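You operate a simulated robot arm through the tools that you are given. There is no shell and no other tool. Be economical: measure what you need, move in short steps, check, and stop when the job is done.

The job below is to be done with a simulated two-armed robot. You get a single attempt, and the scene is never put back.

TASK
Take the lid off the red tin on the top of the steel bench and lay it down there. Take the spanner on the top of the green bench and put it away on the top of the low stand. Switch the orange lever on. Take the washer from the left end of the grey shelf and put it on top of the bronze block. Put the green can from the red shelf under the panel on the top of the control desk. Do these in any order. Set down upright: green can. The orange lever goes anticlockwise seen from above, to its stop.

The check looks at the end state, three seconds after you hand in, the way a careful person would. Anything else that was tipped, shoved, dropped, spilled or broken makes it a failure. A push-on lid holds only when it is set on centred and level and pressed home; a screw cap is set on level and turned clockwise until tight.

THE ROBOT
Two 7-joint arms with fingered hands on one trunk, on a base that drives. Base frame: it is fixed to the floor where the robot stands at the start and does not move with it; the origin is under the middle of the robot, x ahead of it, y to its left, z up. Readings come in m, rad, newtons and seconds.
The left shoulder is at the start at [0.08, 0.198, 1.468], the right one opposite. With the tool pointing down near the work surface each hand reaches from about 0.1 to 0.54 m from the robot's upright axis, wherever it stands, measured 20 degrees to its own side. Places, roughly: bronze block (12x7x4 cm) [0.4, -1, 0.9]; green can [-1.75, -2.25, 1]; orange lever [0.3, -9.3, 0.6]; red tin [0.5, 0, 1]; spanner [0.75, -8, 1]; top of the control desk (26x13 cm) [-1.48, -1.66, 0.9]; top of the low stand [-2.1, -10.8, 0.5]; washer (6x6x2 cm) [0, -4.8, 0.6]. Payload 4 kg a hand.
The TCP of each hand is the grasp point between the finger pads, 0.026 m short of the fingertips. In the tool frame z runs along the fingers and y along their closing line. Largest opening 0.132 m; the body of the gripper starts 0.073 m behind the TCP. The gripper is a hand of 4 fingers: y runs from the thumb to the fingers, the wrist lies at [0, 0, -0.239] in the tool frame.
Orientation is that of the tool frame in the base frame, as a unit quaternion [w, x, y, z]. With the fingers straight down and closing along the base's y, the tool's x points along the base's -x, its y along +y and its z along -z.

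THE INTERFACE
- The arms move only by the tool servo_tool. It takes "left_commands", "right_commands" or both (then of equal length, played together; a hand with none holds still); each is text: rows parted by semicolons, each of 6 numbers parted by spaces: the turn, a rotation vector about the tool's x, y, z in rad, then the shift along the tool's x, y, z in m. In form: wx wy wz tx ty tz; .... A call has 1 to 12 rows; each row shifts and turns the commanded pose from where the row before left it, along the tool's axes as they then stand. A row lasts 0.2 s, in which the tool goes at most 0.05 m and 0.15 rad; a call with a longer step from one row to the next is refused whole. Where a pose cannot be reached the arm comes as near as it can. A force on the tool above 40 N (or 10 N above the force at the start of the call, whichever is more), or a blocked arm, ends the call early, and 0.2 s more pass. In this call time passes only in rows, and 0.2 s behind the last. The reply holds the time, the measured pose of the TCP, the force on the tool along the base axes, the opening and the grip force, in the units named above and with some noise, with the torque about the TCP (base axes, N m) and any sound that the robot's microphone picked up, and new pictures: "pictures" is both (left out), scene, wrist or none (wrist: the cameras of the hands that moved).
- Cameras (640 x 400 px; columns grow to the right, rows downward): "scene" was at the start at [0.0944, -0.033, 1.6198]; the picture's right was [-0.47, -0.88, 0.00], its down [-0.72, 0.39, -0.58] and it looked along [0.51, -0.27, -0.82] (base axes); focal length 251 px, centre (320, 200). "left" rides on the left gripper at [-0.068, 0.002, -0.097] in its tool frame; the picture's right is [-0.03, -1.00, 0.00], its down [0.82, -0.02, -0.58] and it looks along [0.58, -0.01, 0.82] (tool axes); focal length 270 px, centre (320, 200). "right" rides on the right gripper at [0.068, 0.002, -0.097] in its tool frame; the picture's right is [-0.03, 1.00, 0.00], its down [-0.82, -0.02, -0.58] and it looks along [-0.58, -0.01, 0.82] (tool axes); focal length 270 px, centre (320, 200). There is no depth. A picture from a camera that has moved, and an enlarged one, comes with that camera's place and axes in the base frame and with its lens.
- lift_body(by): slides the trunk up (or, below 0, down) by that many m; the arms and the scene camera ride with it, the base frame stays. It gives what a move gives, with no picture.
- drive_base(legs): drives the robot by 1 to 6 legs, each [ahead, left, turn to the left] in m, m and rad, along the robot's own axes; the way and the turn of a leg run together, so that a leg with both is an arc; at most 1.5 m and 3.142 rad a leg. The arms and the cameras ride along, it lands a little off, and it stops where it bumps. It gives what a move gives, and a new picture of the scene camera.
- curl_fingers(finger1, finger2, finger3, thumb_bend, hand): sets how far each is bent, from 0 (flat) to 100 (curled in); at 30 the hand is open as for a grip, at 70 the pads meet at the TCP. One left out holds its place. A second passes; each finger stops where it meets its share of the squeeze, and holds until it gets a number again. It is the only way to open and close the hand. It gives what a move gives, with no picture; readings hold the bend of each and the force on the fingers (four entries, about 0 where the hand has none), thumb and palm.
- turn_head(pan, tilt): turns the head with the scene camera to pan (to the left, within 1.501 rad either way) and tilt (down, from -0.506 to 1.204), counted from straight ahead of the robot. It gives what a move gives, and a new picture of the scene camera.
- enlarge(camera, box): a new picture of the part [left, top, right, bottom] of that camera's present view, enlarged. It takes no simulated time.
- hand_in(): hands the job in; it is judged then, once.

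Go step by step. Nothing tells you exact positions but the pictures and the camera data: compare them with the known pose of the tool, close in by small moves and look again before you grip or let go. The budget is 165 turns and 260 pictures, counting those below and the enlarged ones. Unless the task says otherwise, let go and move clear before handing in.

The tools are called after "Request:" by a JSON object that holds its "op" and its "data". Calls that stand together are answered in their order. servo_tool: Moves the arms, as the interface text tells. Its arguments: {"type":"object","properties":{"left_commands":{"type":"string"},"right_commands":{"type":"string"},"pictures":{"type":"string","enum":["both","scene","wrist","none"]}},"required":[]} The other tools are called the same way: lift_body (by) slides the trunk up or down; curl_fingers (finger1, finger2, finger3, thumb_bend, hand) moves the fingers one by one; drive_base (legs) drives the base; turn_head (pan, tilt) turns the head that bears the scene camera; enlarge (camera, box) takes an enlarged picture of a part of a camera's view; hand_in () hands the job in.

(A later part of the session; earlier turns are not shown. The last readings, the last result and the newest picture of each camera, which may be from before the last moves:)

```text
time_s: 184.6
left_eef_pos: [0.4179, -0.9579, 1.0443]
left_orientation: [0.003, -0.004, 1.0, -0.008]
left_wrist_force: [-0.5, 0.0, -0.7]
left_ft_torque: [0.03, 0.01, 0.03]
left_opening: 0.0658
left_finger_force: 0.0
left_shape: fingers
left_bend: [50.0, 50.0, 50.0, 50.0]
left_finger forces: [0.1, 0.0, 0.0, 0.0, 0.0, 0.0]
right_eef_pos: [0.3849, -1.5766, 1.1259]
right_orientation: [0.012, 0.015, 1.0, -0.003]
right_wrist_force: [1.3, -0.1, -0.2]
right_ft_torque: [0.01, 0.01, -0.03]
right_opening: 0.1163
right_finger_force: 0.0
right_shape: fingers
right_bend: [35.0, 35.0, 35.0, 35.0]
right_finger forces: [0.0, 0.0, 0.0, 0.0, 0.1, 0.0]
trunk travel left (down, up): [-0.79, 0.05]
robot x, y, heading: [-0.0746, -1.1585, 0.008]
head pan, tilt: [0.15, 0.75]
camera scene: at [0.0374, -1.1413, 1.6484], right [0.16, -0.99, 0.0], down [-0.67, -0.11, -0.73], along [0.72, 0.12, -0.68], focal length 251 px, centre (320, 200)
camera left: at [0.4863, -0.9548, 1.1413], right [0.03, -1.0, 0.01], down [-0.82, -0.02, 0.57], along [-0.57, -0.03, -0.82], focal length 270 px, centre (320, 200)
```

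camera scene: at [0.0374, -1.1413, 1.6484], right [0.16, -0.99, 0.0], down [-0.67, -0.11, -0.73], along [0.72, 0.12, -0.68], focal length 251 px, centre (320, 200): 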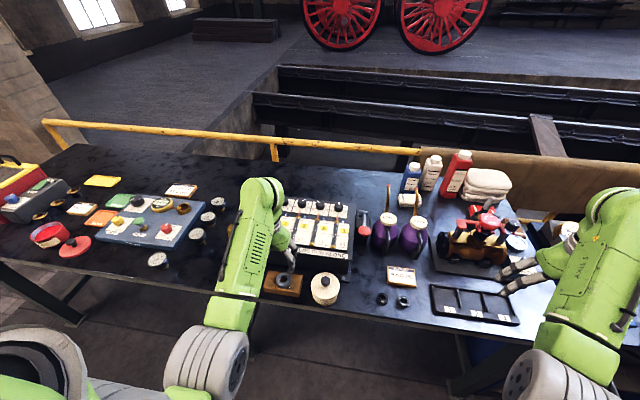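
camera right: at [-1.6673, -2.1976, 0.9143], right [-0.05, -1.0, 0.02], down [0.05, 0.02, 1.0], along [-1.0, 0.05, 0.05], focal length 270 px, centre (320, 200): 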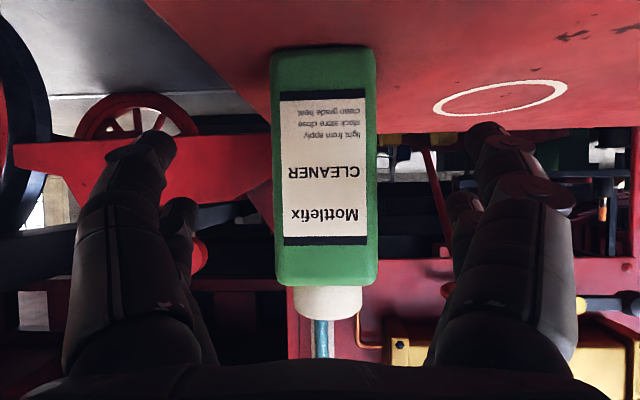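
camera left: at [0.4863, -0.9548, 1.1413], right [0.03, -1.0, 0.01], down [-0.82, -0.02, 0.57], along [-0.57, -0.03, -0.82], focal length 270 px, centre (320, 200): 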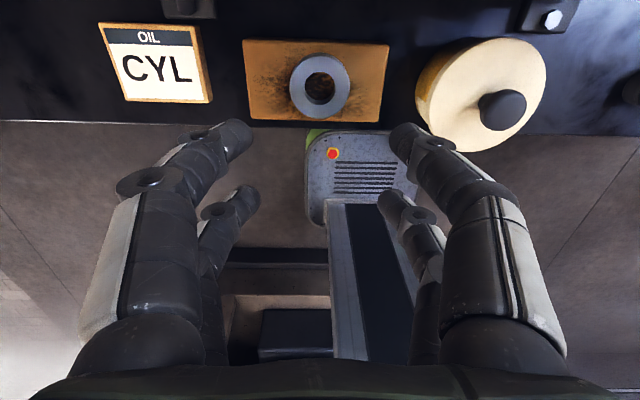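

The washer sits flat on the bronze block. Now tuck the arms and drive toward the green bench for the spanner.

Request:
{"op": "servo_tool", "data": {"left_commands": "0 0 0 0.04 0 0; 0 0 0 0.04 0 0; 0 0 0 0.04 0 0; 0 0 0 0 0 0", "right_commands": "0 0 0 0 0.04 0; 0 0 0 0 0.04 0; 0 0 0 0 0.04 0; 0 0 0 0 0.03 0", "pictures": "none"}}

Request:
{"op": "drive_base", "data": {"legs": [[-0.3, 0, 0], [0, 0, -1.575], [1.05, 0, 0], [0.3, -0.4, 0], [1.2, 0, 0], [1.3, 0, 0]]}}

```text
time_s: 185.6
left_eef_pos: [0.2978, -0.959, 1.0461]
left_orientation: [0.003, -0.005, 1.0, -0.008]
left_wrist_force: [0.1, 0.1, -0.5]
left_ft_torque: [-0.02, -0.01, 0.02]
left_opening: 0.0657
left_finger_force: 0.1
left_shape: fingers
left_bend: [50.0, 50.0, 50.0, 50.0]
left_finger forces: [0.0, 0.0, 0.0, 0.0, 0.1, 0.0]
right_eef_pos: [0.4109, -1.4364, 1.1015]
right_orientation: [0.012, 0.016, 1.0, -0.004]
right_wrist_force: [0.7, 0.0, -0.2]
right_ft_torque: [-0.01, 0.01, 0.01]
right_opening: 0.1167
right_finger_force: 0.0
right_shape: fingers
right_bend: [35.0, 35.0, 35.0, 35.0]
right_finger forces: [0.0, 0.0, 0.0, 0.0, 0.0, 0.1]
right hand out of reach, approached as far as the arm can: row 1, 2, 3, 4
trunk travel left (down, up): [-0.79, 0.05]
robot x, y, heading: [-0.0741, -1.1564, 0.01]
head pan, tilt: [0.15, 0.75]
```

```text
time_s: 187.9
left_eef_pos: [-0.0147, -0.96, 1.0462]
left_orientation: [0.004, -0.006, 1.0, -0.008]
left_wrist_force: [-0.3, -0.5, 0.1]
left_ft_torque: [0.01, -0.01, -0.01]
left_opening: 0.0654
left_finger_force: 0.1
left_shape: fingers
left_bend: [50.0, 50.0, 50.0, 50.0]
left_finger forces: [0.0, 0.0, 0.0, 0.0, 0.0, 0.0]
right_eef_pos: [0.0998, -1.4366, 1.1026]
right_orientation: [0.014, 0.014, 1.0, -0.002]
right_wrist_force: [-0.5, 1.4, -0.4]
right_ft_torque: [0.01, -0.02, -0.02]
right_opening: 0.1163
right_finger_force: 0.1
right_shape: fingers
right_bend: [35.0, 35.0, 35.0, 35.0]
right_finger forces: [0.1, 0.0, 0.0, 0.0, 0.1, 0.0]
trunk travel left (down, up): [-0.79, 0.05]
robot x, y, heading: [-0.3868, -1.1589, 0.016]
head pan, tilt: [0.15, 0.75]
stopped in leg 1: the robot was blocked; the commanded pose is now the measured one
camera scene: at [-0.2751, -1.144, 1.6486], right [0.16, -0.99, 0.0], down [-0.67, -0.11, -0.73], along [0.72, 0.12, -0.68], focal length 251 px, centre (320, 200)
```

scene: 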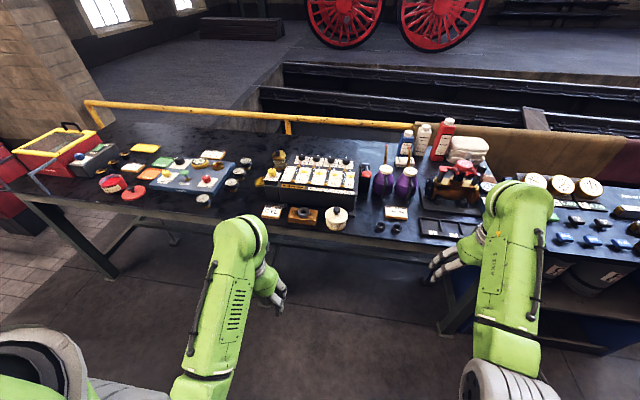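

The base touched the machine behind. A little forward, then turn and go.

Request:
{"op": "drive_base", "data": {"legs": [[0.1, 0, 0], [0, 0, -1.585], [1.0, 0, 0], [0.3, -0.4, 0], [1.2, 0, 0], [1.3, 0, 0]]}}

```text
time_s: 211.7
left_eef_pos: [-0.411, -5.2688, 1.0468]
left_orientation: [-0.003, 0.703, 0.712, -0.007]
left_wrist_force: [0.9, -0.3, -0.2]
left_ft_torque: [0.01, -0.01, -0.01]
left_opening: 0.0654
left_finger_force: 0.1
left_shape: fingers
left_bend: [50.0, 50.0, 50.0, 50.0]
left_finger forces: [0.0, 0.0, 0.1, 0.1, 0.0, 0.0]
right_eef_pos: [-0.8879, -5.386, 1.1023]
right_orientation: [0.008, 0.716, 0.698, -0.011]
right_wrist_force: [-0.2, 0.2, 0.5]
right_ft_torque: [0.05, -0.02, 0.01]
right_opening: 0.1164
right_finger_force: 0.0
right_shape: fingers
right_bend: [35.0, 35.0, 35.0, 35.0]
right_finger forces: [0.0, 0.0, 0.0, 0.0, 0.1, 0.0]
trunk travel left (down, up): [-0.79, 0.05]
robot x, y, heading: [-0.6101, -4.8989, -1.556]
head pan, tilt: [0.15, 0.75]
camera scene: at [-0.5954, -5.0082, 1.6484], right [-0.99, -0.16, 0.0], down [-0.11, 0.67, -0.73], along [0.12, -0.72, -0.68], focal length 251 px, centre (320, 200)
```

scene: 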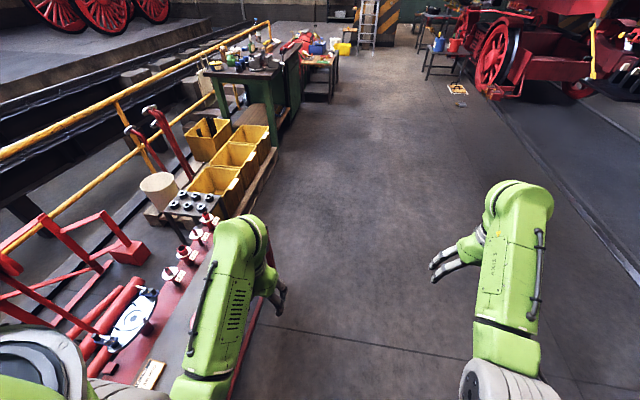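

Green bench is ahead on the left, low benches beyond. Driving on and looking left.

Request:
{"op": "drive_base", "data": {"legs": [[1.2, 0, 0], [1.1, -0.05, 0]]}}

Request:
{"op": "turn_head", "data": {"pan": 0.8, "tilt": 0.5}}

Request:
{"op": "turn_head", "data": {"pan": -0.1, "tilt": 0.45}}

```text
time_s: 222.9
left_eef_pos: [-0.4684, -7.5495, 1.0466]
left_orientation: [-0.003, 0.715, 0.699, -0.007]
left_wrist_force: [-0.2, 0.8, -0.6]
left_ft_torque: [-0.02, 0.01, 0.04]
left_opening: 0.0653
left_finger_force: 0.0
left_shape: fingers
left_bend: [50.0, 50.0, 50.0, 50.0]
left_finger forces: [0.1, 0.0, 0.0, 0.0, 0.0, 0.1]
right_eef_pos: [-0.9486, -7.6495, 1.1012]
right_orientation: [0.009, 0.728, 0.685, -0.01]
right_wrist_force: [0.0, -0.1, -0.2]
right_ft_torque: [-0.01, 0.0, 0.02]
right_opening: 0.1165
right_finger_force: 0.1
right_shape: fingers
right_bend: [35.0, 35.0, 35.0, 35.0]
right_finger forces: [0.1, 0.0, 0.0, 0.1, 0.0, 0.1]
trunk travel left (down, up): [-0.79, 0.05]
robot x, y, heading: [-0.6537, -7.1783, -1.596]
head pan, tilt: [0.15, 0.75]
camera scene: at [-0.6422, -7.2826, 1.6485], right [-0.99, -0.13, 0.0], down [-0.09, 0.68, -0.73], along [0.09, -0.73, -0.68], focal length 251 px, centre (320, 200)
```

scene: 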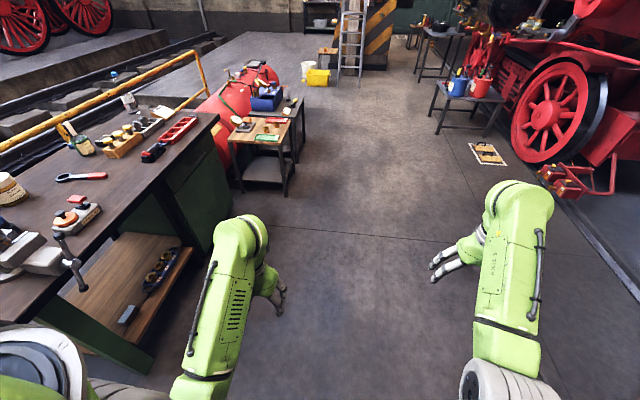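

```text
time_s: 223.9
left_eef_pos: [-0.4676, -7.5517, 1.0452]
left_orientation: [-0.004, 0.715, 0.699, -0.006]
left_wrist_force: [0.8, 0.2, -0.6]
left_ft_torque: [0.01, 0.02, -0.01]
left_opening: 0.0656
left_finger_force: 0.1
left_shape: fingers
left_bend: [50.0, 50.0, 50.0, 50.0]
left_finger forces: [0.0, 0.1, 0.0, 0.1, 0.0, 0.0]
right_eef_pos: [-0.9482, -7.6493, 1.1021]
right_orientation: [0.007, 0.728, 0.685, -0.01]
right_wrist_force: [-0.6, 0.1, 0.6]
right_ft_torque: [0.0, 0.01, -0.01]
right_opening: 0.1164
right_finger_force: 0.2
right_shape: fingers
right_bend: [35.0, 35.0, 35.0, 35.0]
right_finger forces: [0.0, 0.1, 0.0, 0.1, 0.0, 0.1]
trunk travel left (down, up): [-0.79, 0.05]
robot x, y, heading: [-0.6519, -7.173, -1.595]
head pan, tilt: [0.799, 0.499]
camera scene: at [-0.5892, -7.267, 1.6703], right [-0.71, -0.7, 0.0], down [-0.34, 0.34, -0.88], along [0.62, -0.63, -0.48], focal length 251 px, centre (320, 200)
```

scene: 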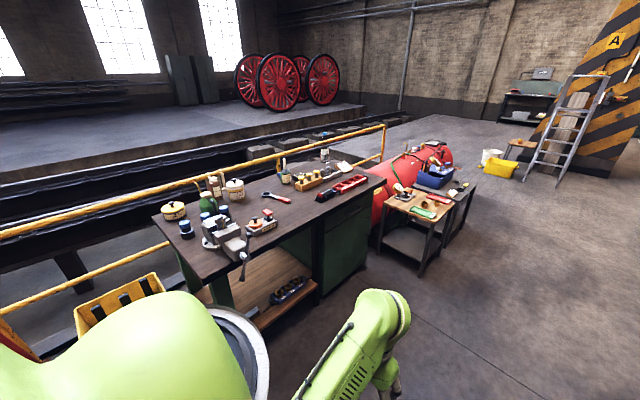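

```text
time_s: 225.1
left_eef_pos: [-0.4675, -7.5508, 1.0456]
left_orientation: [-0.003, 0.715, 0.699, -0.007]
left_wrist_force: [-0.5, 0.2, -0.2]
left_ft_torque: [-0.01, 0.01, 0.01]
left_opening: 0.0656
left_finger_force: 0.0
left_shape: fingers
left_bend: [50.0, 50.0, 50.0, 50.0]
left_finger forces: [0.0, 0.1, 0.0, 0.0, 0.1, 0.0]
right_eef_pos: [-0.949, -7.6503, 1.1009]
right_orientation: [0.007, 0.729, 0.685, -0.01]
right_wrist_force: [-0.3, 0.7, -0.2]
right_ft_torque: [0.01, 0.01, 0.01]
right_opening: 0.1162
right_finger_force: 0.1
right_shape: fingers
right_bend: [35.0, 35.0, 35.0, 35.0]
right_finger forces: [0.0, 0.0, 0.0, 0.0, 0.1, 0.0]
trunk travel left (down, up): [-0.79, 0.05]
robot x, y, heading: [-0.653, -7.1717, -1.594]
head pan, tilt: [-0.099, 0.45]
camera scene: at [-0.6639, -7.2932, 1.6748], right [-0.99, 0.12, 0.0], down [0.05, 0.43, -0.9], along [-0.11, -0.89, -0.44], focal length 251 px, centre (320, 200)
```

scene: 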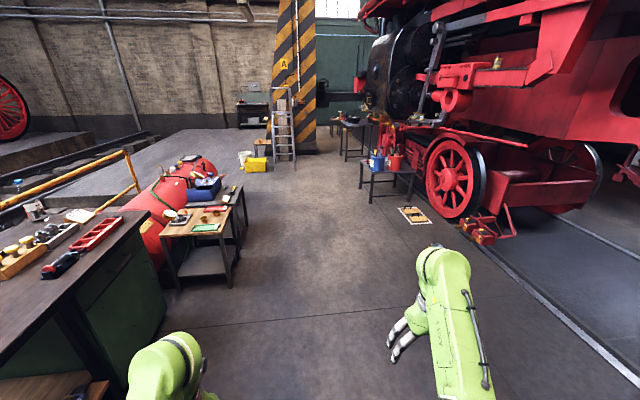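

The red-handled spanner lies on the green bench around (0.68, -8.1). I'll pull up facing the bench for a better fix.

Request:
{"op": "drive_base", "data": {"legs": [[1.0, 0, 0], [0, 0, 1.594], [0.2, 0, 0]]}}

Request:
{"op": "turn_head", "data": {"pan": 0.0, "tilt": 0.6}}

```text
time_s: 235.5
left_eef_pos: [-0.0977, -7.9583, 1.0467]
left_orientation: [0.005, -0.028, 1.0, -0.007]
left_wrist_force: [-0.2, 0.1, -0.2]
left_ft_torque: [0.01, -0.01, 0.0]
left_opening: 0.0656
left_finger_force: 0.1
left_shape: fingers
left_bend: [50.0, 50.0, 50.0, 50.0]
left_finger forces: [0.1, 0.0, 0.0, 0.0, 0.0, 0.1]
right_eef_pos: [0.0402, -8.4315, 1.1034]
right_orientation: [0.016, -0.009, 1.0, -0.002]
right_wrist_force: [-0.4, -0.3, -0.8]
right_ft_torque: [-0.02, -0.02, -0.03]
right_opening: 0.1169
right_finger_force: 0.1
right_shape: fingers
right_bend: [35.0, 35.0, 35.0, 35.0]
right_finger forces: [0.0, 0.0, 0.0, 0.0, 0.0, 0.0]
trunk travel left (down, up): [-0.79, 0.05]
robot x, y, heading: [-0.4575, -8.1748, 0.054]
head pan, tilt: [-0.099, 0.45]
camera scene: at [-0.3401, -8.1745, 1.6753], right [-0.04, -1.0, 0.0], down [-0.43, 0.02, -0.9], along [0.9, -0.04, -0.43], focal length 251 px, centre (320, 200)
```

scene: 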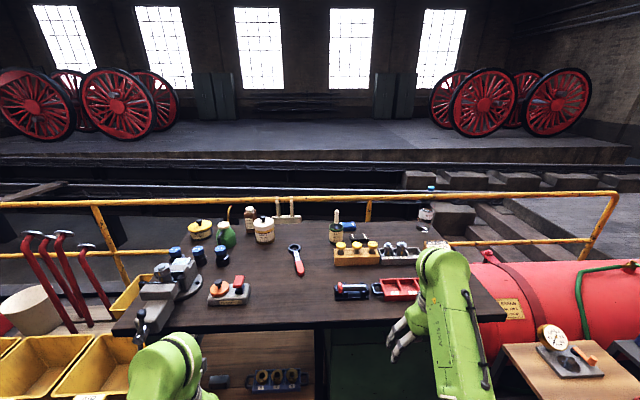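

```text
time_s: 236.2
left_eef_pos: [-0.0942, -7.9593, 1.0465]
left_orientation: [0.004, -0.028, 1.0, -0.007]
left_wrist_force: [0.3, -0.5, -0.8]
left_ft_torque: [0.0, -0.03, -0.02]
left_opening: 0.0655
left_finger_force: 0.0
left_shape: fingers
left_bend: [50.0, 50.0, 50.0, 50.0]
left_finger forces: [0.0, 0.0, 0.0, 0.0, 0.1, 0.1]
right_eef_pos: [0.0405, -8.4313, 1.1022]
right_orientation: [0.013, -0.009, 1.0, -0.002]
right_wrist_force: [0.5, 0.6, 0.1]
right_ft_torque: [0.01, -0.02, 0.04]
right_opening: 0.1164
right_finger_force: 0.2
right_shape: fingers
right_bend: [35.0, 35.0, 35.0, 35.0]
right_finger forces: [0.0, 0.1, 0.0, 0.0, 0.0, 0.1]
trunk travel left (down, up): [-0.79, 0.05]
robot x, y, heading: [-0.4579, -8.1748, 0.056]
head pan, tilt: [0.0, 0.6]
camera scene: at [-0.3392, -8.1652, 1.6614], right [0.06, -1.0, 0.0], down [-0.56, -0.03, -0.83], along [0.82, 0.05, -0.56], focal length 251 px, centre (320, 200)
```

scene: 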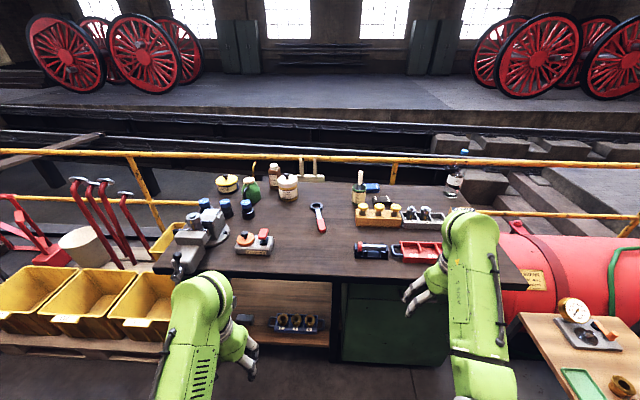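

Spanner spans about (0.735, -8.08) head to (0.52, -8.12) handle, z about 0.9. Moving in with the left hand lined up.

Request:
{"op": "drive_base", "data": {"legs": [[0, 0, -0.056], [0.42, -0.12, 0]]}}

Request:
{"op": "servo_tool", "data": {"left_commands": "0 0 0 -0.04 0 0; 0 0 0 -0.04 0 0; 0 0 0 -0.03 0 0; 0 0 0 0 0 0"}}

```text
time_s: 239.2
left_eef_pos: [0.3256, -8.1025, 1.046]
left_orientation: [0.003, 0.001, 1.0, -0.008]
left_wrist_force: [0.4, -0.4, -0.7]
left_ft_torque: [-0.01, -0.02, 0.02]
left_opening: 0.0655
left_finger_force: 0.0
left_shape: fingers
left_bend: [50.0, 50.0, 50.0, 50.0]
left_finger forces: [0.1, 0.1, 0.1, 0.0, 0.0, 0.1]
right_eef_pos: [0.4323, -8.5816, 1.1023]
right_orientation: [0.013, 0.019, 1.0, -0.003]
right_wrist_force: [0.0, 0.1, 0.7]
right_ft_torque: [-0.02, -0.01, 0.03]
right_opening: 0.1165
right_finger_force: 0.1
right_shape: fingers
right_bend: [35.0, 35.0, 35.0, 35.0]
right_finger forces: [0.0, 0.1, 0.0, 0.1, 0.0, 0.1]
trunk travel left (down, up): [-0.79, 0.05]
robot x, y, heading: [-0.0469, -8.2965, -0.002]
head pan, tilt: [0.0, 0.6]
camera scene: at [0.0683, -8.294, 1.6615], right [0.0, -1.0, 0.0], down [-0.56, 0.0, -0.83], along [0.83, 0.0, -0.56], focal length 251 px, centre (320, 200)
```

scene: 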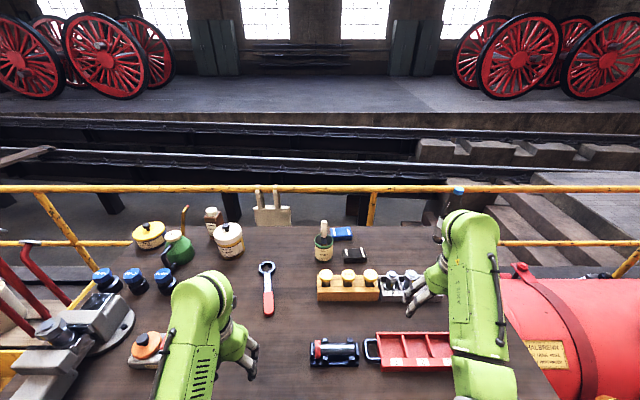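

```text
time_s: 240.2
left_eef_pos: [0.4395, -8.1026, 1.0465]
left_orientation: [0.002, 0.001, 1.0, -0.008]
left_wrist_force: [0.4, -0.1, 0.1]
left_ft_torque: [0.0, -0.01, -0.01]
left_opening: 0.0653
left_finger_force: 0.1
left_shape: fingers
left_bend: [50.0, 50.0, 50.0, 50.0]
left_finger forces: [0.0, 0.0, 0.0, 0.0, 0.0, 0.1]
right_eef_pos: [0.4361, -8.5806, 1.1022]
right_orientation: [0.013, 0.02, 1.0, -0.002]
right_wrist_force: [0.7, -0.1, 0.2]
right_ft_torque: [0.01, -0.03, -0.01]
right_opening: 0.1165
right_finger_force: 0.2
right_shape: fingers
right_bend: [35.0, 35.0, 35.0, 35.0]
right_finger forces: [0.0, 0.0, 0.0, 0.0, 0.0, 0.1]
trunk travel left (down, up): [-0.79, 0.05]
robot x, y, heading: [-0.0456, -8.2956, -0.001]
head pan, tilt: [0.0, 0.6]
camera scene: at [0.0711, -8.2954, 1.6613], right [0.0, -1.0, 0.0], down [-0.56, 0.0, -0.83], along [0.83, 0.0, -0.56], focal length 251 px, centre (320, 200)
camera left: at [0.5092, -8.0994, 1.1435], right [0.02, -1.0, 0.01], down [-0.82, -0.01, 0.57], along [-0.57, -0.03, -0.82], focal length 270 px, centre (320, 200)
```

scene: 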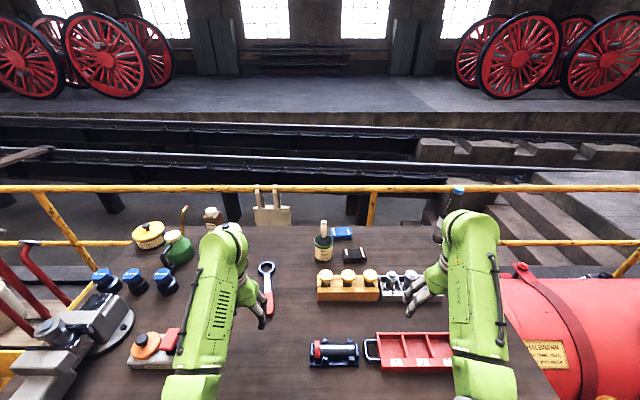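
left: 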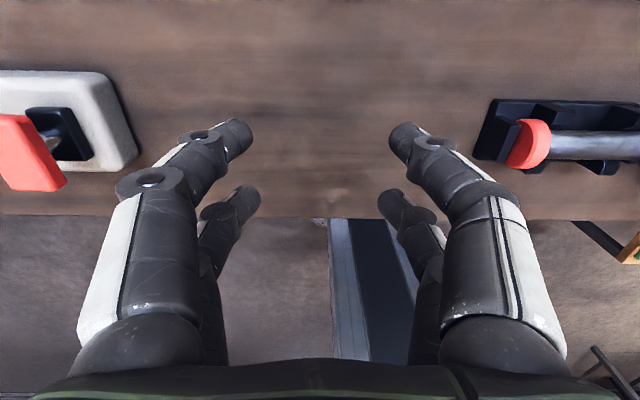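

Handle centre about (0.60, -8.112). Drive 6 cm closer and reach out over it.

Request:
{"op": "drive_base", "data": {"legs": [[0.06, 0, 0]]}}

Request:
{"op": "servo_tool", "data": {"left_commands": "0 0 0 -0.03 0 0.02; 0 0 0 -0.03 -0.003 0.02; 0 0 0 -0.03 -0.003 0.02; 0 0 0 0 0 0", "pictures": "wrist"}}

```text
time_s: 241.2
left_eef_pos: [0.4889, -8.1018, 1.0521]
left_orientation: [0.007, 0.001, 1.0, -0.009]
left_wrist_force: [-1.1, 0.0, 0.6]
left_ft_torque: [0.03, -0.06, -0.01]
left_opening: 0.0654
left_finger_force: 0.0
left_shape: fingers
left_bend: [50.0, 50.0, 50.0, 50.0]
left_finger forces: [0.0, 0.1, 0.1, 0.0, 0.1, 0.0]
right_eef_pos: [0.4839, -8.5822, 1.1063]
right_orientation: [0.018, 0.02, 1.0, -0.001]
right_wrist_force: [-0.6, -0.6, -0.1]
right_ft_torque: [0.02, -0.06, 0.01]
right_opening: 0.1162
right_finger_force: 0.0
right_shape: fingers
right_bend: [35.0, 35.0, 35.0, 35.0]
right_finger forces: [0.0, 0.0, 0.1, 0.1, 0.1, 0.0]
trunk travel left (down, up): [-0.79, 0.05]
robot x, y, heading: [0.0132, -8.2942, -0.005]
head pan, tilt: [0.0, 0.6]
camera scene: at [0.1138, -8.2949, 1.6625], right [0.0, -1.0, 0.0], down [-0.56, 0.0, -0.83], along [0.83, 0.0, -0.56], focal length 251 px, centre (320, 200)
```

scene: 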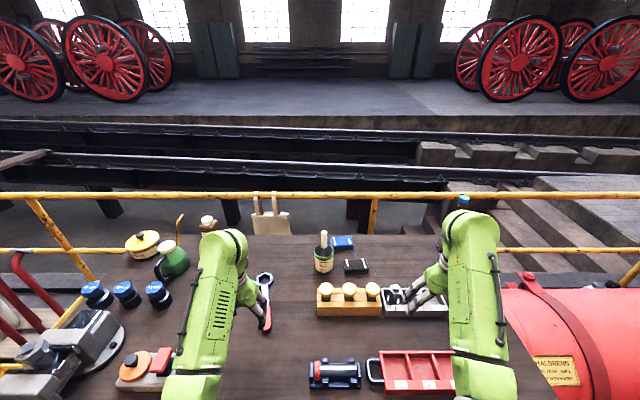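

```text
time_s: 242.2
left_eef_pos: [0.5902, -8.1073, 0.9877]
left_orientation: [0.002, 0.001, 1.0, -0.008]
left_wrist_force: [1.2, -0.1, -0.4]
left_ft_torque: [-0.04, -0.01, 0.0]
left_opening: 0.0653
left_finger_force: 0.1
left_shape: fingers
left_bend: [50.0, 50.0, 50.0, 50.0]
left_finger forces: [0.1, 0.0, 0.0, 0.0, 0.0, 0.1]
right_eef_pos: [0.4956, -8.5815, 1.1002]
right_orientation: [0.012, 0.022, 1.0, -0.001]
right_wrist_force: [1.1, 0.0, -0.5]
right_ft_torque: [0.04, 0.05, 0.03]
right_opening: 0.1165
right_finger_force: 0.0
right_shape: fingers
right_bend: [35.0, 35.0, 35.0, 35.0]
right_finger forces: [0.2, 0.0, 0.0, 0.1, 0.1, 0.1]
trunk travel left (down, up): [-0.79, 0.05]
robot x, y, heading: [0.0108, -8.2953, -0.002]
head pan, tilt: [0.0, 0.6]
camera left: at [0.659, -8.1051, 1.0844], right [0.02, -1.0, 0.02], down [-0.82, -0.01, 0.58], along [-0.58, -0.03, -0.82], focal length 270 px, centre (320, 200)
```

left: 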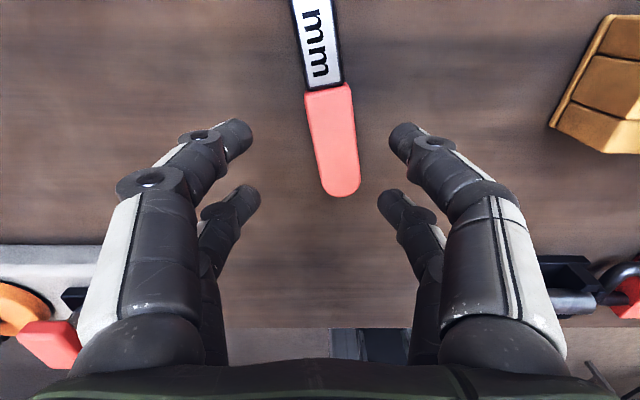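

Red handle runs x 0.52–0.61. I'll align the yaw, centre at (0.605, -8.117), and descend.

Request:
{"op": "servo_tool", "data": {"left_commands": "0 0 -0.14 -0.01 -0.007 0.01; 0 0 0 -0.008 -0.003 0.02; 0 0 0 0 0 0.02; 0 0 0 0 0 0.015; 0 0 0 0 0 0", "pictures": "wrist"}}

```text
time_s: 243.4
left_eef_pos: [0.6087, -8.1179, 0.9233]
left_orientation: [0.001, -0.069, 0.998, -0.008]
left_wrist_force: [-0.5, -0.7, -0.6]
left_ft_torque: [-0.03, -0.01, -0.01]
left_opening: 0.0655
left_finger_force: 0.1
left_shape: fingers
left_bend: [50.0, 50.0, 50.0, 50.0]
left_finger forces: [0.0, 0.0, 0.0, 0.0, 0.0, 0.0]
right_eef_pos: [0.4944, -8.5808, 1.1012]
right_orientation: [0.012, 0.02, 1.0, -0.002]
right_wrist_force: [0.6, 0.0, 0.1]
right_ft_torque: [-0.02, 0.0, -0.01]
right_opening: 0.1163
right_finger_force: 0.1
right_shape: fingers
right_bend: [35.0, 35.0, 35.0, 35.0]
right_finger forces: [0.1, 0.1, 0.0, 0.0, 0.1, 0.1]
trunk travel left (down, up): [-0.79, 0.05]
robot x, y, heading: [0.0141, -8.2985, -0.002]
head pan, tilt: [0.0, 0.6]
camera left: at [0.6764, -8.1061, 1.0191], right [0.16, -0.99, 0.01], down [-0.81, -0.13, 0.58], along [-0.57, -0.11, -0.82], focal length 270 px, centre (320, 200)
```

left: 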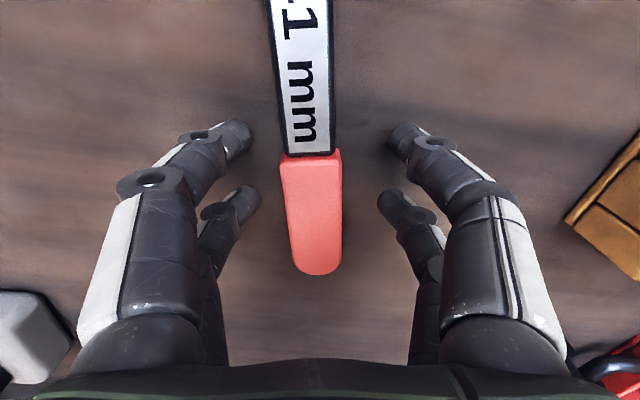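

Request:
{"op": "servo_tool", "data": {"left_commands": "0 0 0 0 0.003 0.01; 0 0 0 0 0 0.008; 0 0 0 0 0 0.005; 0 0 0 0 0 0", "pictures": "none"}}

```text
time_s: 244.2
left_eef_pos: [0.6143, -8.1165, 0.9131]
left_orientation: [0.015, -0.071, 0.997, -0.007]
left_wrist_force: [-10.9, -1.8, 28.1]
left_ft_torque: [1.13, 1.11, 0.48]
left_opening: 0.0659
left_finger_force: 14.7
left_shape: fingers
left_bend: [50.0, 54.0, 50.0, 50.0]
left_finger forces: [3.3, 26.0, 0.0, 0.0, 0.1, 0.0]
right_eef_pos: [0.4909, -8.5828, 1.1022]
right_orientation: [0.014, 0.019, 1.0, -0.002]
right_wrist_force: [0.4, -0.1, 0.0]
right_ft_torque: [0.01, 0.04, 0.0]
right_opening: 0.1164
right_finger_force: 0.1
right_shape: fingers
right_bend: [35.0, 35.0, 35.0, 35.0]
right_finger forces: [0.0, 0.1, 0.1, 0.0, 0.0, 0.2]
trunk travel left (down, up): [-0.79, 0.05]
robot x, y, heading: [0.0112, -8.298, 0.001]
head pan, tilt: [0.0, 0.6]
stopped in row 3 (left hand): the force on the tool passed its limit at 47 N (the readings are from after the stop); the commanded pose is now the measured one
```

Touched the bench. Ease up 3 mm, level, then close on the handle.

Request:
{"op": "servo_tool", "data": {"left_commands": "0 0.028 0 0.005 0 -0.003; 0 0 0 0 0 0", "pictures": "none"}}

Request:
{"op": "curl_fingers", "data": {"hand": "left", "finger1": 75, "finger2": 75, "finger3": 75, "thumb_bend": 75}}

Request:
{"op": "enlarge", "data": {"camera": "left", "box": [160, 60, 480, 260]}}

```text
time_s: 244.8
left_eef_pos: [0.6086, -8.1166, 0.9139]
left_orientation: [0.0, -0.069, 0.998, -0.008]
left_wrist_force: [4.1, 0.7, 18.5]
left_ft_torque: [0.85, -0.14, -0.26]
left_opening: 0.0663
left_finger_force: 9.4
left_shape: fingers
left_bend: [52.0, 51.0, 50.0, 50.0]
left_finger forces: [11.3, 7.6, 0.0, 0.1, 0.1, 0.0]
right_eef_pos: [0.4918, -8.5833, 1.1024]
right_orientation: [0.014, 0.02, 1.0, -0.003]
right_wrist_force: [-0.1, -0.4, 0.2]
right_ft_torque: [0.01, 0.0, 0.0]
right_opening: 0.1164
right_finger_force: 0.1
right_shape: fingers
right_bend: [35.0, 35.0, 35.0, 35.0]
right_finger forces: [0.0, 0.0, 0.0, 0.0, 0.0, 0.1]
trunk travel left (down, up): [-0.79, 0.05]
robot x, y, heading: [0.0096, -8.3008, 0.002]
head pan, tilt: [0.0, 0.6]
```

```text
time_s: 245.8
left_eef_pos: [0.6065, -8.1167, 0.9095]
left_orientation: [-0.005, -0.07, 0.998, -0.007]
left_wrist_force: [-3.2, -0.1, 1.4]
left_ft_torque: [0.13, 0.18, 0.08]
left_opening: 0.0214
left_finger_force: 24.1
left_shape: fingers
left_bend: [70.0, 68.0, 65.0, 68.0]
left_finger forces: [12.8, 14.5, 10.0, 0.1, 11.3, 0.1]
right_eef_pos: [0.4928, -8.5819, 1.1011]
right_orientation: [0.012, 0.02, 1.0, -0.002]
right_wrist_force: [0.1, -0.4, -1.0]
right_ft_torque: [0.01, -0.01, -0.02]
right_opening: 0.1165
right_finger_force: 0.0
right_shape: fingers
right_bend: [35.0, 35.0, 35.0, 35.0]
right_finger forces: [0.1, 0.0, 0.0, 0.0, 0.0, 0.0]
trunk travel left (down, up): [-0.79, 0.05]
robot x, y, heading: [0.0098, -8.2954, -0.003]
head pan, tilt: [0.0, 0.6]
```

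```text
2.00 times, centred on (320, 160) of left
camera zoom: at [0.6759, -8.1042, 1.006], right [0.16, -0.99, 0.02], down [-0.8, -0.12, 0.59], along [-0.58, -0.11, -0.81], focal length 541 px, centre (320, 280)
```

zoom: 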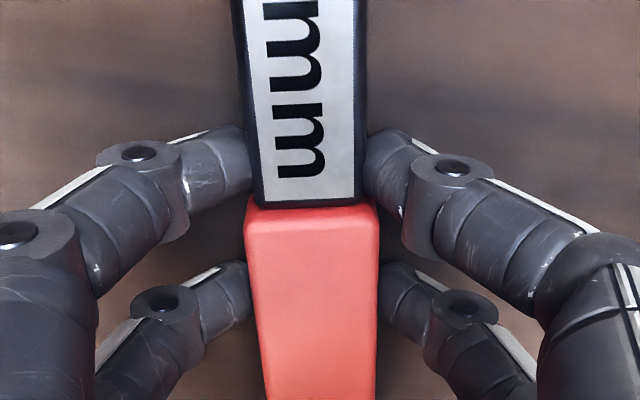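

Firm grip on shaft and handle. Lift and check.

Request:
{"op": "servo_tool", "data": {"left_commands": "0 0 0 0 0 -0.015; 0 0 0 0 0 -0.03; 0 0 0 0 0 -0.04; 0 0 0 0.02 0 -0.03; 0 0 0 0.04 0 0; 0 0 0 0.04 0 0; 0 0 0 0 0 0"}}

```text
time_s: 247.4
left_eef_pos: [0.5124, -8.1291, 1.0239]
left_orientation: [-0.004, -0.069, 0.998, -0.008]
left_wrist_force: [-0.3, -0.2, -5.6]
left_ft_torque: [-0.02, 0.15, 0.01]
left_opening: 0.0217
left_finger_force: 20.0
left_shape: fingers
left_bend: [69.0, 68.0, 66.0, 68.0]
left_finger forces: [9.4, 10.7, 9.6, 0.1, 10.6, 0.0]
right_eef_pos: [0.4954, -8.5823, 1.1011]
right_orientation: [0.012, 0.02, 1.0, -0.004]
right_wrist_force: [-0.3, -0.2, -0.3]
right_ft_torque: [-0.02, 0.05, 0.0]
right_opening: 0.1165
right_finger_force: 0.1
right_shape: fingers
right_bend: [35.0, 35.0, 35.0, 35.0]
right_finger forces: [0.0, 0.0, 0.0, 0.0, 0.0, 0.1]
trunk travel left (down, up): [-0.79, 0.05]
robot x, y, heading: [0.011, -8.296, -0.001]
head pan, tilt: [0.0, 0.6]
camera scene: at [0.1317, -8.2948, 1.6611], right [0.0, -1.0, 0.0], down [-0.57, 0.0, -0.82], along [0.82, 0.0, -0.57], focal length 251 px, centre (320, 200)
camera left: at [0.5819, -8.1164, 1.1206], right [0.16, -0.99, 0.02], down [-0.8, -0.12, 0.58], along [-0.58, -0.11, -0.81], focal length 270 px, centre (320, 200)
```

scene: 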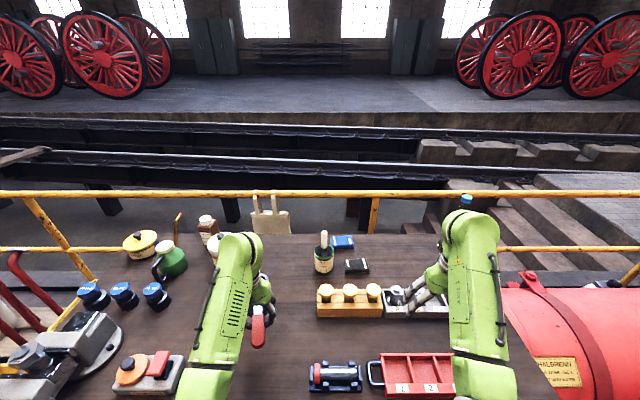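
left: 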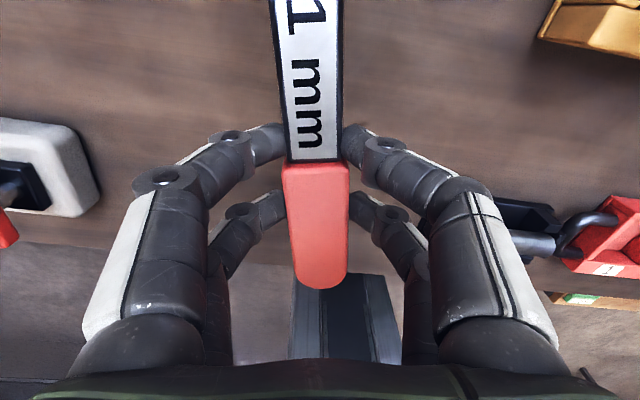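

The spanner is held. I'll back off, turn and head toward the low stand.

Request:
{"op": "drive_base", "data": {"legs": [[-0.5, 0, 0], [0, 0, -1.95], [1.2, 0, 0]]}}

Request:
{"op": "turn_head", "data": {"pan": -0.2, "tilt": 0.5}}

```text
time_s: 260.7
left_eef_pos: [-1.0667, -9.887, 1.0254]
left_orientation: [-0.008, 0.81, 0.586, -0.001]
left_wrist_force: [-0.3, 0.8, -7.0]
left_ft_torque: [0.1, -0.02, -0.02]
left_opening: 0.0216
left_finger_force: 19.7
left_shape: fingers
left_bend: [69.0, 68.0, 66.0, 68.0]
left_finger forces: [9.4, 10.5, 9.4, 0.0, 10.4, 0.0]
right_eef_pos: [-1.4651, -9.6721, 1.1008]
right_orientation: [0.004, 0.859, 0.511, -0.012]
right_wrist_force: [1.0, 0.8, -0.4]
right_ft_torque: [-0.01, 0.01, 0.02]
right_opening: 0.1166
right_finger_force: 0.0
right_shape: fingers
right_bend: [35.0, 35.0, 35.0, 35.0]
right_finger forces: [0.0, 0.1, 0.0, 0.0, 0.1, 0.0]
trunk travel left (down, up): [-0.79, 0.05]
robot x, y, heading: [-0.9962, -9.3634, -2.025]
head pan, tilt: [0.0, 0.6]
camera scene: at [-1.048, -9.4686, 1.6613], right [-0.9, 0.44, 0.0], down [0.25, 0.51, -0.83], along [-0.36, -0.74, -0.56], focal length 251 px, centre (320, 200)
```

scene: 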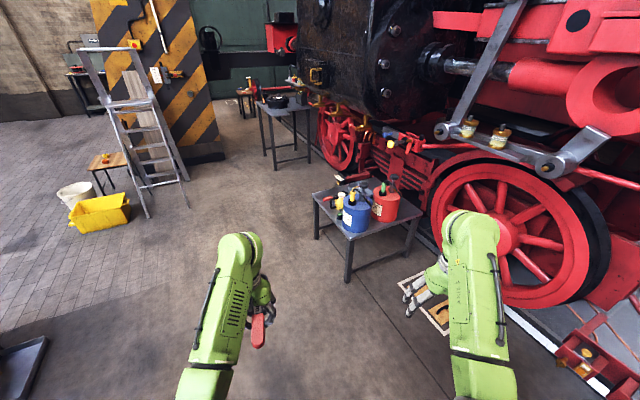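

```text
time_s: 261.4
left_eef_pos: [-1.0677, -9.8868, 1.0239]
left_orientation: [-0.009, 0.81, 0.586, 0.0]
left_wrist_force: [-0.5, 0.2, -5.5]
left_ft_torque: [0.14, -0.02, -0.01]
left_opening: 0.0215
left_finger_force: 20.5
left_shape: fingers
left_bend: [69.0, 68.0, 66.0, 68.0]
left_finger forces: [9.4, 10.7, 9.4, 0.0, 10.5, 0.1]
right_eef_pos: [-1.4645, -9.672, 1.1015]
right_orientation: [0.005, 0.859, 0.512, -0.013]
right_wrist_force: [0.3, -0.5, 0.2]
right_ft_torque: [0.02, -0.03, 0.0]
right_opening: 0.1165
right_finger_force: 0.0
right_shape: fingers
right_bend: [35.0, 35.0, 35.0, 35.0]
right_finger forces: [0.1, 0.0, 0.1, 0.1, 0.0, 0.0]
trunk travel left (down, up): [-0.79, 0.05]
robot x, y, heading: [-1.0001, -9.3643, -2.024]
head pan, tilt: [-0.201, 0.499]
camera scene: at [-1.0652, -9.4623, 1.6702], right [-0.79, 0.61, 0.0], down [0.29, 0.38, -0.88], along [-0.54, -0.7, -0.48], focal length 251 px, centre (320, 200)
```

scene: 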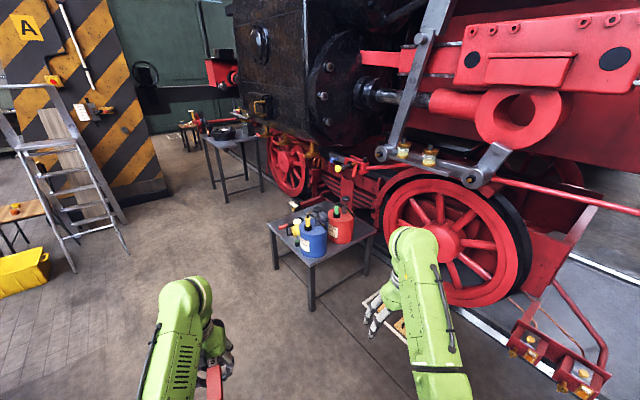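

Request:
{"op": "enlarge", "data": {"camera": "scene", "box": [250, 180, 400, 290]}}

```text
3.64 times, centred on (325, 235) of scene
camera zoom: at [-1.0652, -9.4623, 1.6702], right [-0.79, 0.61, 0.0], down [0.29, 0.38, -0.88], along [-0.54, -0.7, -0.48], focal length 912 px, centre (302, 73)
```

zoom: 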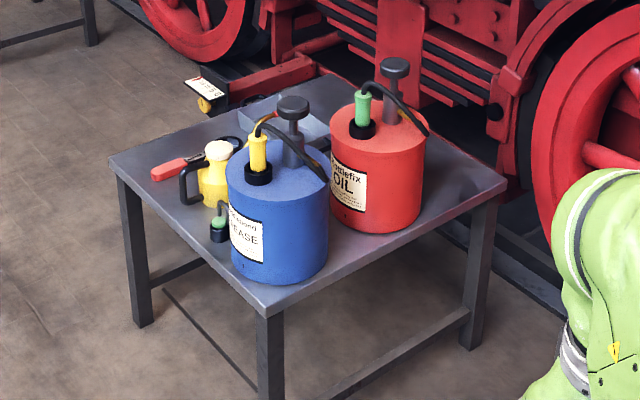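

The stand's top (z about 0.5) carries cans and tools; I need a view from above for a free spot, and there is a board on the floor to avoid. Moving to its north-east corner.

Request:
{"op": "drive_base", "data": {"legs": [[0.9, 0.12, 0], [0, 0, -0.3]]}}

Request:
{"op": "turn_head", "data": {"pan": 0, "tilt": 0.8}}

```text
time_s: 267.1
left_eef_pos: [-1.517, -10.6742, 1.0239]
left_orientation: [-0.01, 0.893, 0.449, 0.0]
left_wrist_force: [0.1, 0.9, -5.7]
left_ft_torque: [0.1, -0.05, 0.04]
left_opening: 0.0214
left_finger_force: 20.2
left_shape: fingers
left_bend: [69.0, 68.0, 66.0, 68.0]
left_finger forces: [9.4, 10.7, 9.4, 0.0, 10.7, 0.0]
right_eef_pos: [-1.8279, -10.3438, 1.1014]
right_orientation: [0.002, 0.93, 0.368, -0.012]
right_wrist_force: [-0.3, -0.2, -0.3]
right_ft_torque: [0.0, 0.02, 0.01]
right_opening: 0.1165
right_finger_force: 0.0
right_shape: fingers
right_bend: [35.0, 35.0, 35.0, 35.0]
right_finger forces: [0.1, 0.1, 0.0, 0.1, 0.0, 0.0]
trunk travel left (down, up): [-0.79, 0.05]
robot x, y, heading: [-1.2865, -10.1995, -2.351]
head pan, tilt: [-0.201, 0.499]
camera scene: at [-1.3807, -10.2718, 1.6702], right [-0.56, 0.83, 0.0], down [0.4, 0.27, -0.88], along [-0.73, -0.49, -0.48], focal length 251 px, centre (320, 200)
```

scene: 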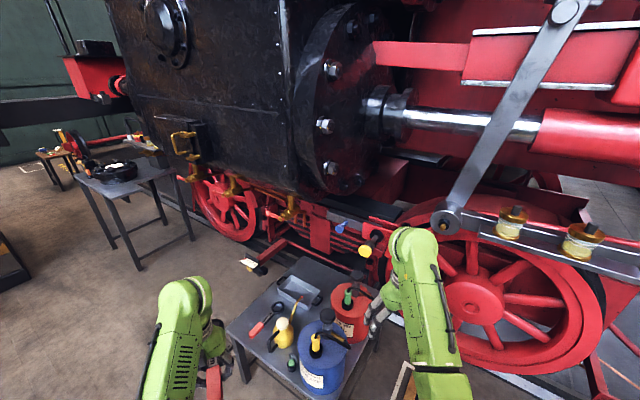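

```text
time_s: 267.9
left_eef_pos: [-1.5173, -10.6721, 1.0248]
left_orientation: [-0.009, 0.894, 0.448, 0.001]
left_wrist_force: [0.1, -0.2, -5.4]
left_ft_torque: [0.14, -0.08, -0.03]
left_opening: 0.0216
left_finger_force: 20.1
left_shape: fingers
left_bend: [69.0, 68.0, 66.0, 68.0]
left_finger forces: [9.4, 10.7, 9.4, 0.0, 10.7, 0.1]
right_eef_pos: [-1.8269, -10.3429, 1.1008]
right_orientation: [0.002, 0.93, 0.367, -0.012]
right_wrist_force: [-0.3, 0.1, -0.5]
right_ft_torque: [0.03, 0.0, 0.0]
right_opening: 0.1165
right_finger_force: 0.1
right_shape: fingers
right_bend: [35.0, 35.0, 35.0, 35.0]
right_finger forces: [0.1, 0.0, 0.0, 0.0, 0.0, 0.0]
trunk travel left (down, up): [-0.79, 0.05]
robot x, y, heading: [-1.2838, -10.1991, -2.346]
head pan, tilt: [0.0, 0.799]
camera scene: at [-1.3623, -10.2768, 1.6443], right [-0.71, 0.7, 0.0], down [0.5, 0.51, -0.7], along [-0.49, -0.5, -0.72], focal length 251 px, centre (320, 200)
```

scene: 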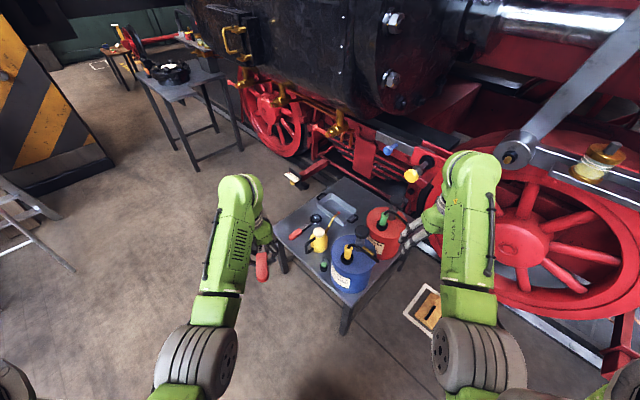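

Request:
{"op": "enlarge", "data": {"camera": "scene", "box": [260, 160, 440, 340]}}

```text
2.22 times, centred on (350, 250) of scene
camera zoom: at [-1.3623, -10.2768, 1.6443], right [-0.71, 0.7, 0.0], down [0.5, 0.51, -0.7], along [-0.49, -0.5, -0.72], focal length 557 px, centre (253, 89)
```

zoom: 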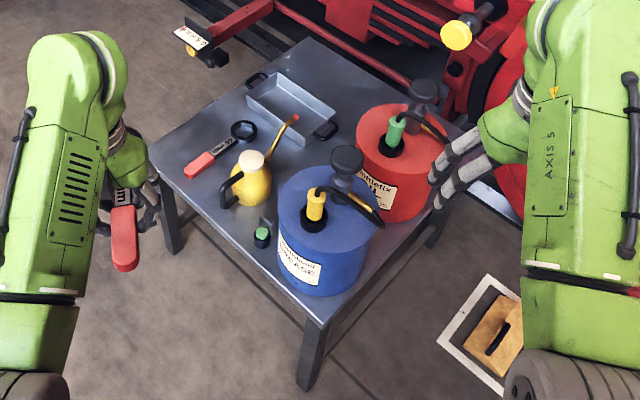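

The stand has a clear corridor between the two cans (north), the yellow oil can and the grey tray, around (-2.05, -10.75). I'll approach it from the east side.

Request:
{"op": "drive_base", "data": {"legs": [[0, 0, -0.795], [0, 0.35, 0], [0.15, 0, 0]]}}

Request:
{"op": "turn_head", "data": {"pan": 0.2, "tilt": 1.0}}

Request:
{"op": "enlarge", "data": {"camera": "left", "box": [0, 0, 640, 400]}}

```text
time_s: 273.2
left_eef_pos: [-1.927, -10.7259, 1.0259]
left_orientation: [-0.009, 0.997, 0.074, 0.002]
left_wrist_force: [1.8, -0.1, -5.0]
left_ft_torque: [0.05, -0.12, 0.01]
left_opening: 0.0215
left_finger_force: 20.1
left_shape: fingers
left_bend: [69.0, 68.0, 66.0, 68.0]
left_finger forces: [9.4, 10.9, 9.3, 0.0, 10.6, 0.0]
right_eef_pos: [-1.9134, -10.2735, 1.1031]
right_orientation: [-0.003, 1.0, -0.015, -0.014]
right_wrist_force: [-0.8, -0.7, 0.6]
right_ft_torque: [0.05, 0.01, 0.0]
right_opening: 0.1166
right_finger_force: 0.0
right_shape: fingers
right_bend: [35.0, 35.0, 35.0, 35.0]
right_finger forces: [0.0, 0.0, 0.0, 0.1, 0.0, 0.0]
trunk travel left (down, up): [-0.79, 0.05]
robot x, y, heading: [-1.4278, -10.5529, -3.133]
head pan, tilt: [0.0, 0.799]
camera scene: at [-1.5363, -10.5542, 1.6447], right [-0.01, 1.0, 0.0], down [0.72, 0.01, -0.7], along [-0.7, -0.01, -0.72], focal length 251 px, centre (320, 200)
```

scene: 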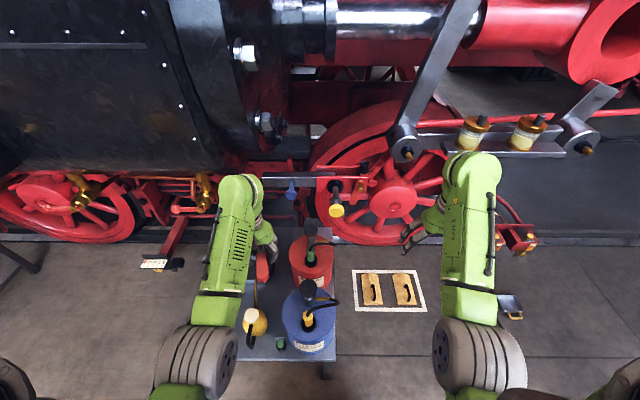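

```text
time_s: 273.9
left_eef_pos: [-1.9283, -10.7258, 1.0236]
left_orientation: [-0.008, 0.997, 0.074, 0.004]
left_wrist_force: [-0.1, -0.4, -5.6]
left_ft_torque: [0.05, -0.12, 0.01]
left_opening: 0.0213
left_finger_force: 20.0
left_shape: fingers
left_bend: [69.0, 68.0, 66.0, 68.0]
left_finger forces: [9.4, 10.6, 9.4, 0.0, 10.6, 0.0]
right_eef_pos: [-1.9151, -10.273, 1.1018]
right_orientation: [-0.002, 1.0, -0.015, -0.013]
right_wrist_force: [0.6, -0.8, -0.1]
right_ft_torque: [0.02, 0.01, 0.01]
right_opening: 0.1165
right_finger_force: 0.2
right_shape: fingers
right_bend: [35.0, 35.0, 35.0, 35.0]
right_finger forces: [0.0, 0.0, 0.0, 0.0, 0.0, 0.0]
trunk travel left (down, up): [-0.79, 0.05]
robot x, y, heading: [-1.4303, -10.5527, -3.133]
head pan, tilt: [0.201, 1.0]
camera scene: at [-1.5278, -10.5672, 1.6292], right [-0.21, 0.98, 0.0], down [0.82, 0.18, -0.54], along [-0.53, -0.11, -0.84], focal length 251 px, centre (320, 200)
```

scene: 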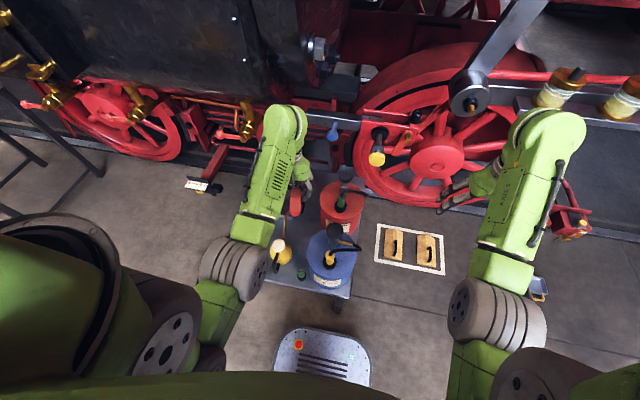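

```text
1.00 times, centred on (320, 200) of left (not enlarged: the box is as wide or as high as the picture)
camera zoom: at [-1.9955, -10.7389, 1.1206], right [-0.17, 0.98, 0.02], down [0.8, 0.13, 0.58], along [0.57, 0.11, -0.81], focal length 270 px, centre (320, 200)
```

zoom: 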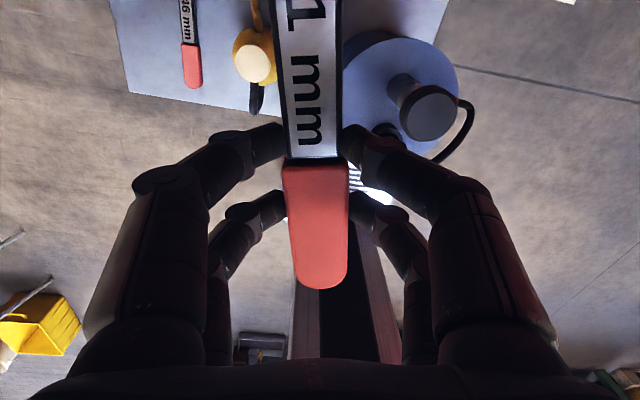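

Let me extend the left hand over the stand at this height, straightening its yaw, and look down past it.

Request:
{"op": "servo_tool", "data": {"left_commands": "0 0 0.07 -0.03 0 0; 0 0 0.07 -0.03 0 0; 0 0 0 -0.03 0 0; 0 0 0 -0.02 0 0; 0 0 0 0 0 0"}}

```text
time_s: 275.1
left_eef_pos: [-2.0243, -10.7298, 1.0242]
left_orientation: [-0.008, 1.0, 0.004, 0.004]
left_wrist_force: [0.5, -0.3, -5.8]
left_ft_torque: [0.01, -0.14, -0.02]
left_opening: 0.0217
left_finger_force: 20.7
left_shape: fingers
left_bend: [69.0, 68.0, 66.0, 68.0]
left_finger forces: [9.6, 10.8, 9.5, 0.0, 10.9, 0.1]
right_eef_pos: [-1.9043, -10.2703, 1.1051]
right_orientation: [-0.001, 1.0, -0.015, -0.018]
right_wrist_force: [-0.3, -0.1, -1.0]
right_ft_torque: [0.01, 0.0, 0.0]
right_opening: 0.1166
right_finger_force: 0.0
right_shape: fingers
right_bend: [35.0, 35.0, 35.0, 35.0]
right_finger forces: [0.1, 0.0, 0.0, 0.1, 0.0, 0.1]
trunk travel left (down, up): [-0.79, 0.05]
robot x, y, heading: [-1.4293, -10.5533, -3.13]
head pan, tilt: [0.201, 1.0]
camera scene: at [-1.5113, -10.5627, 1.6296], right [-0.21, 0.98, 0.0], down [0.82, 0.17, -0.55], along [-0.54, -0.12, -0.84], focal length 251 px, centre (320, 200)
camera left: at [-2.0916, -10.7329, 1.1207], right [-0.03, 1.0, 0.01], down [0.81, 0.02, 0.58], along [0.58, 0.03, -0.81], focal length 270 px, centre (320, 200)
```

scene: 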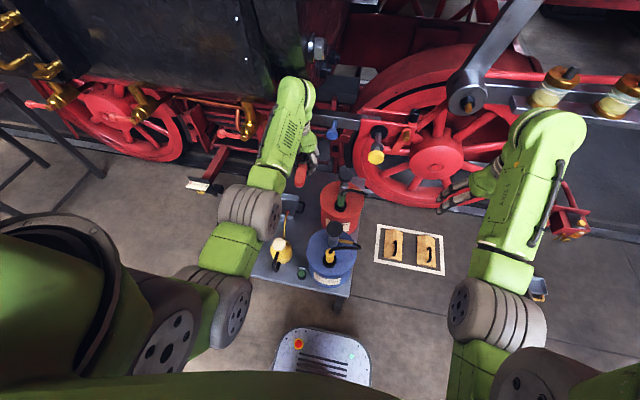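
left: 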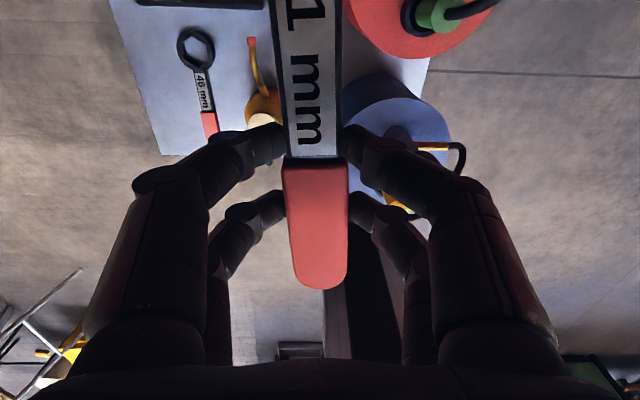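

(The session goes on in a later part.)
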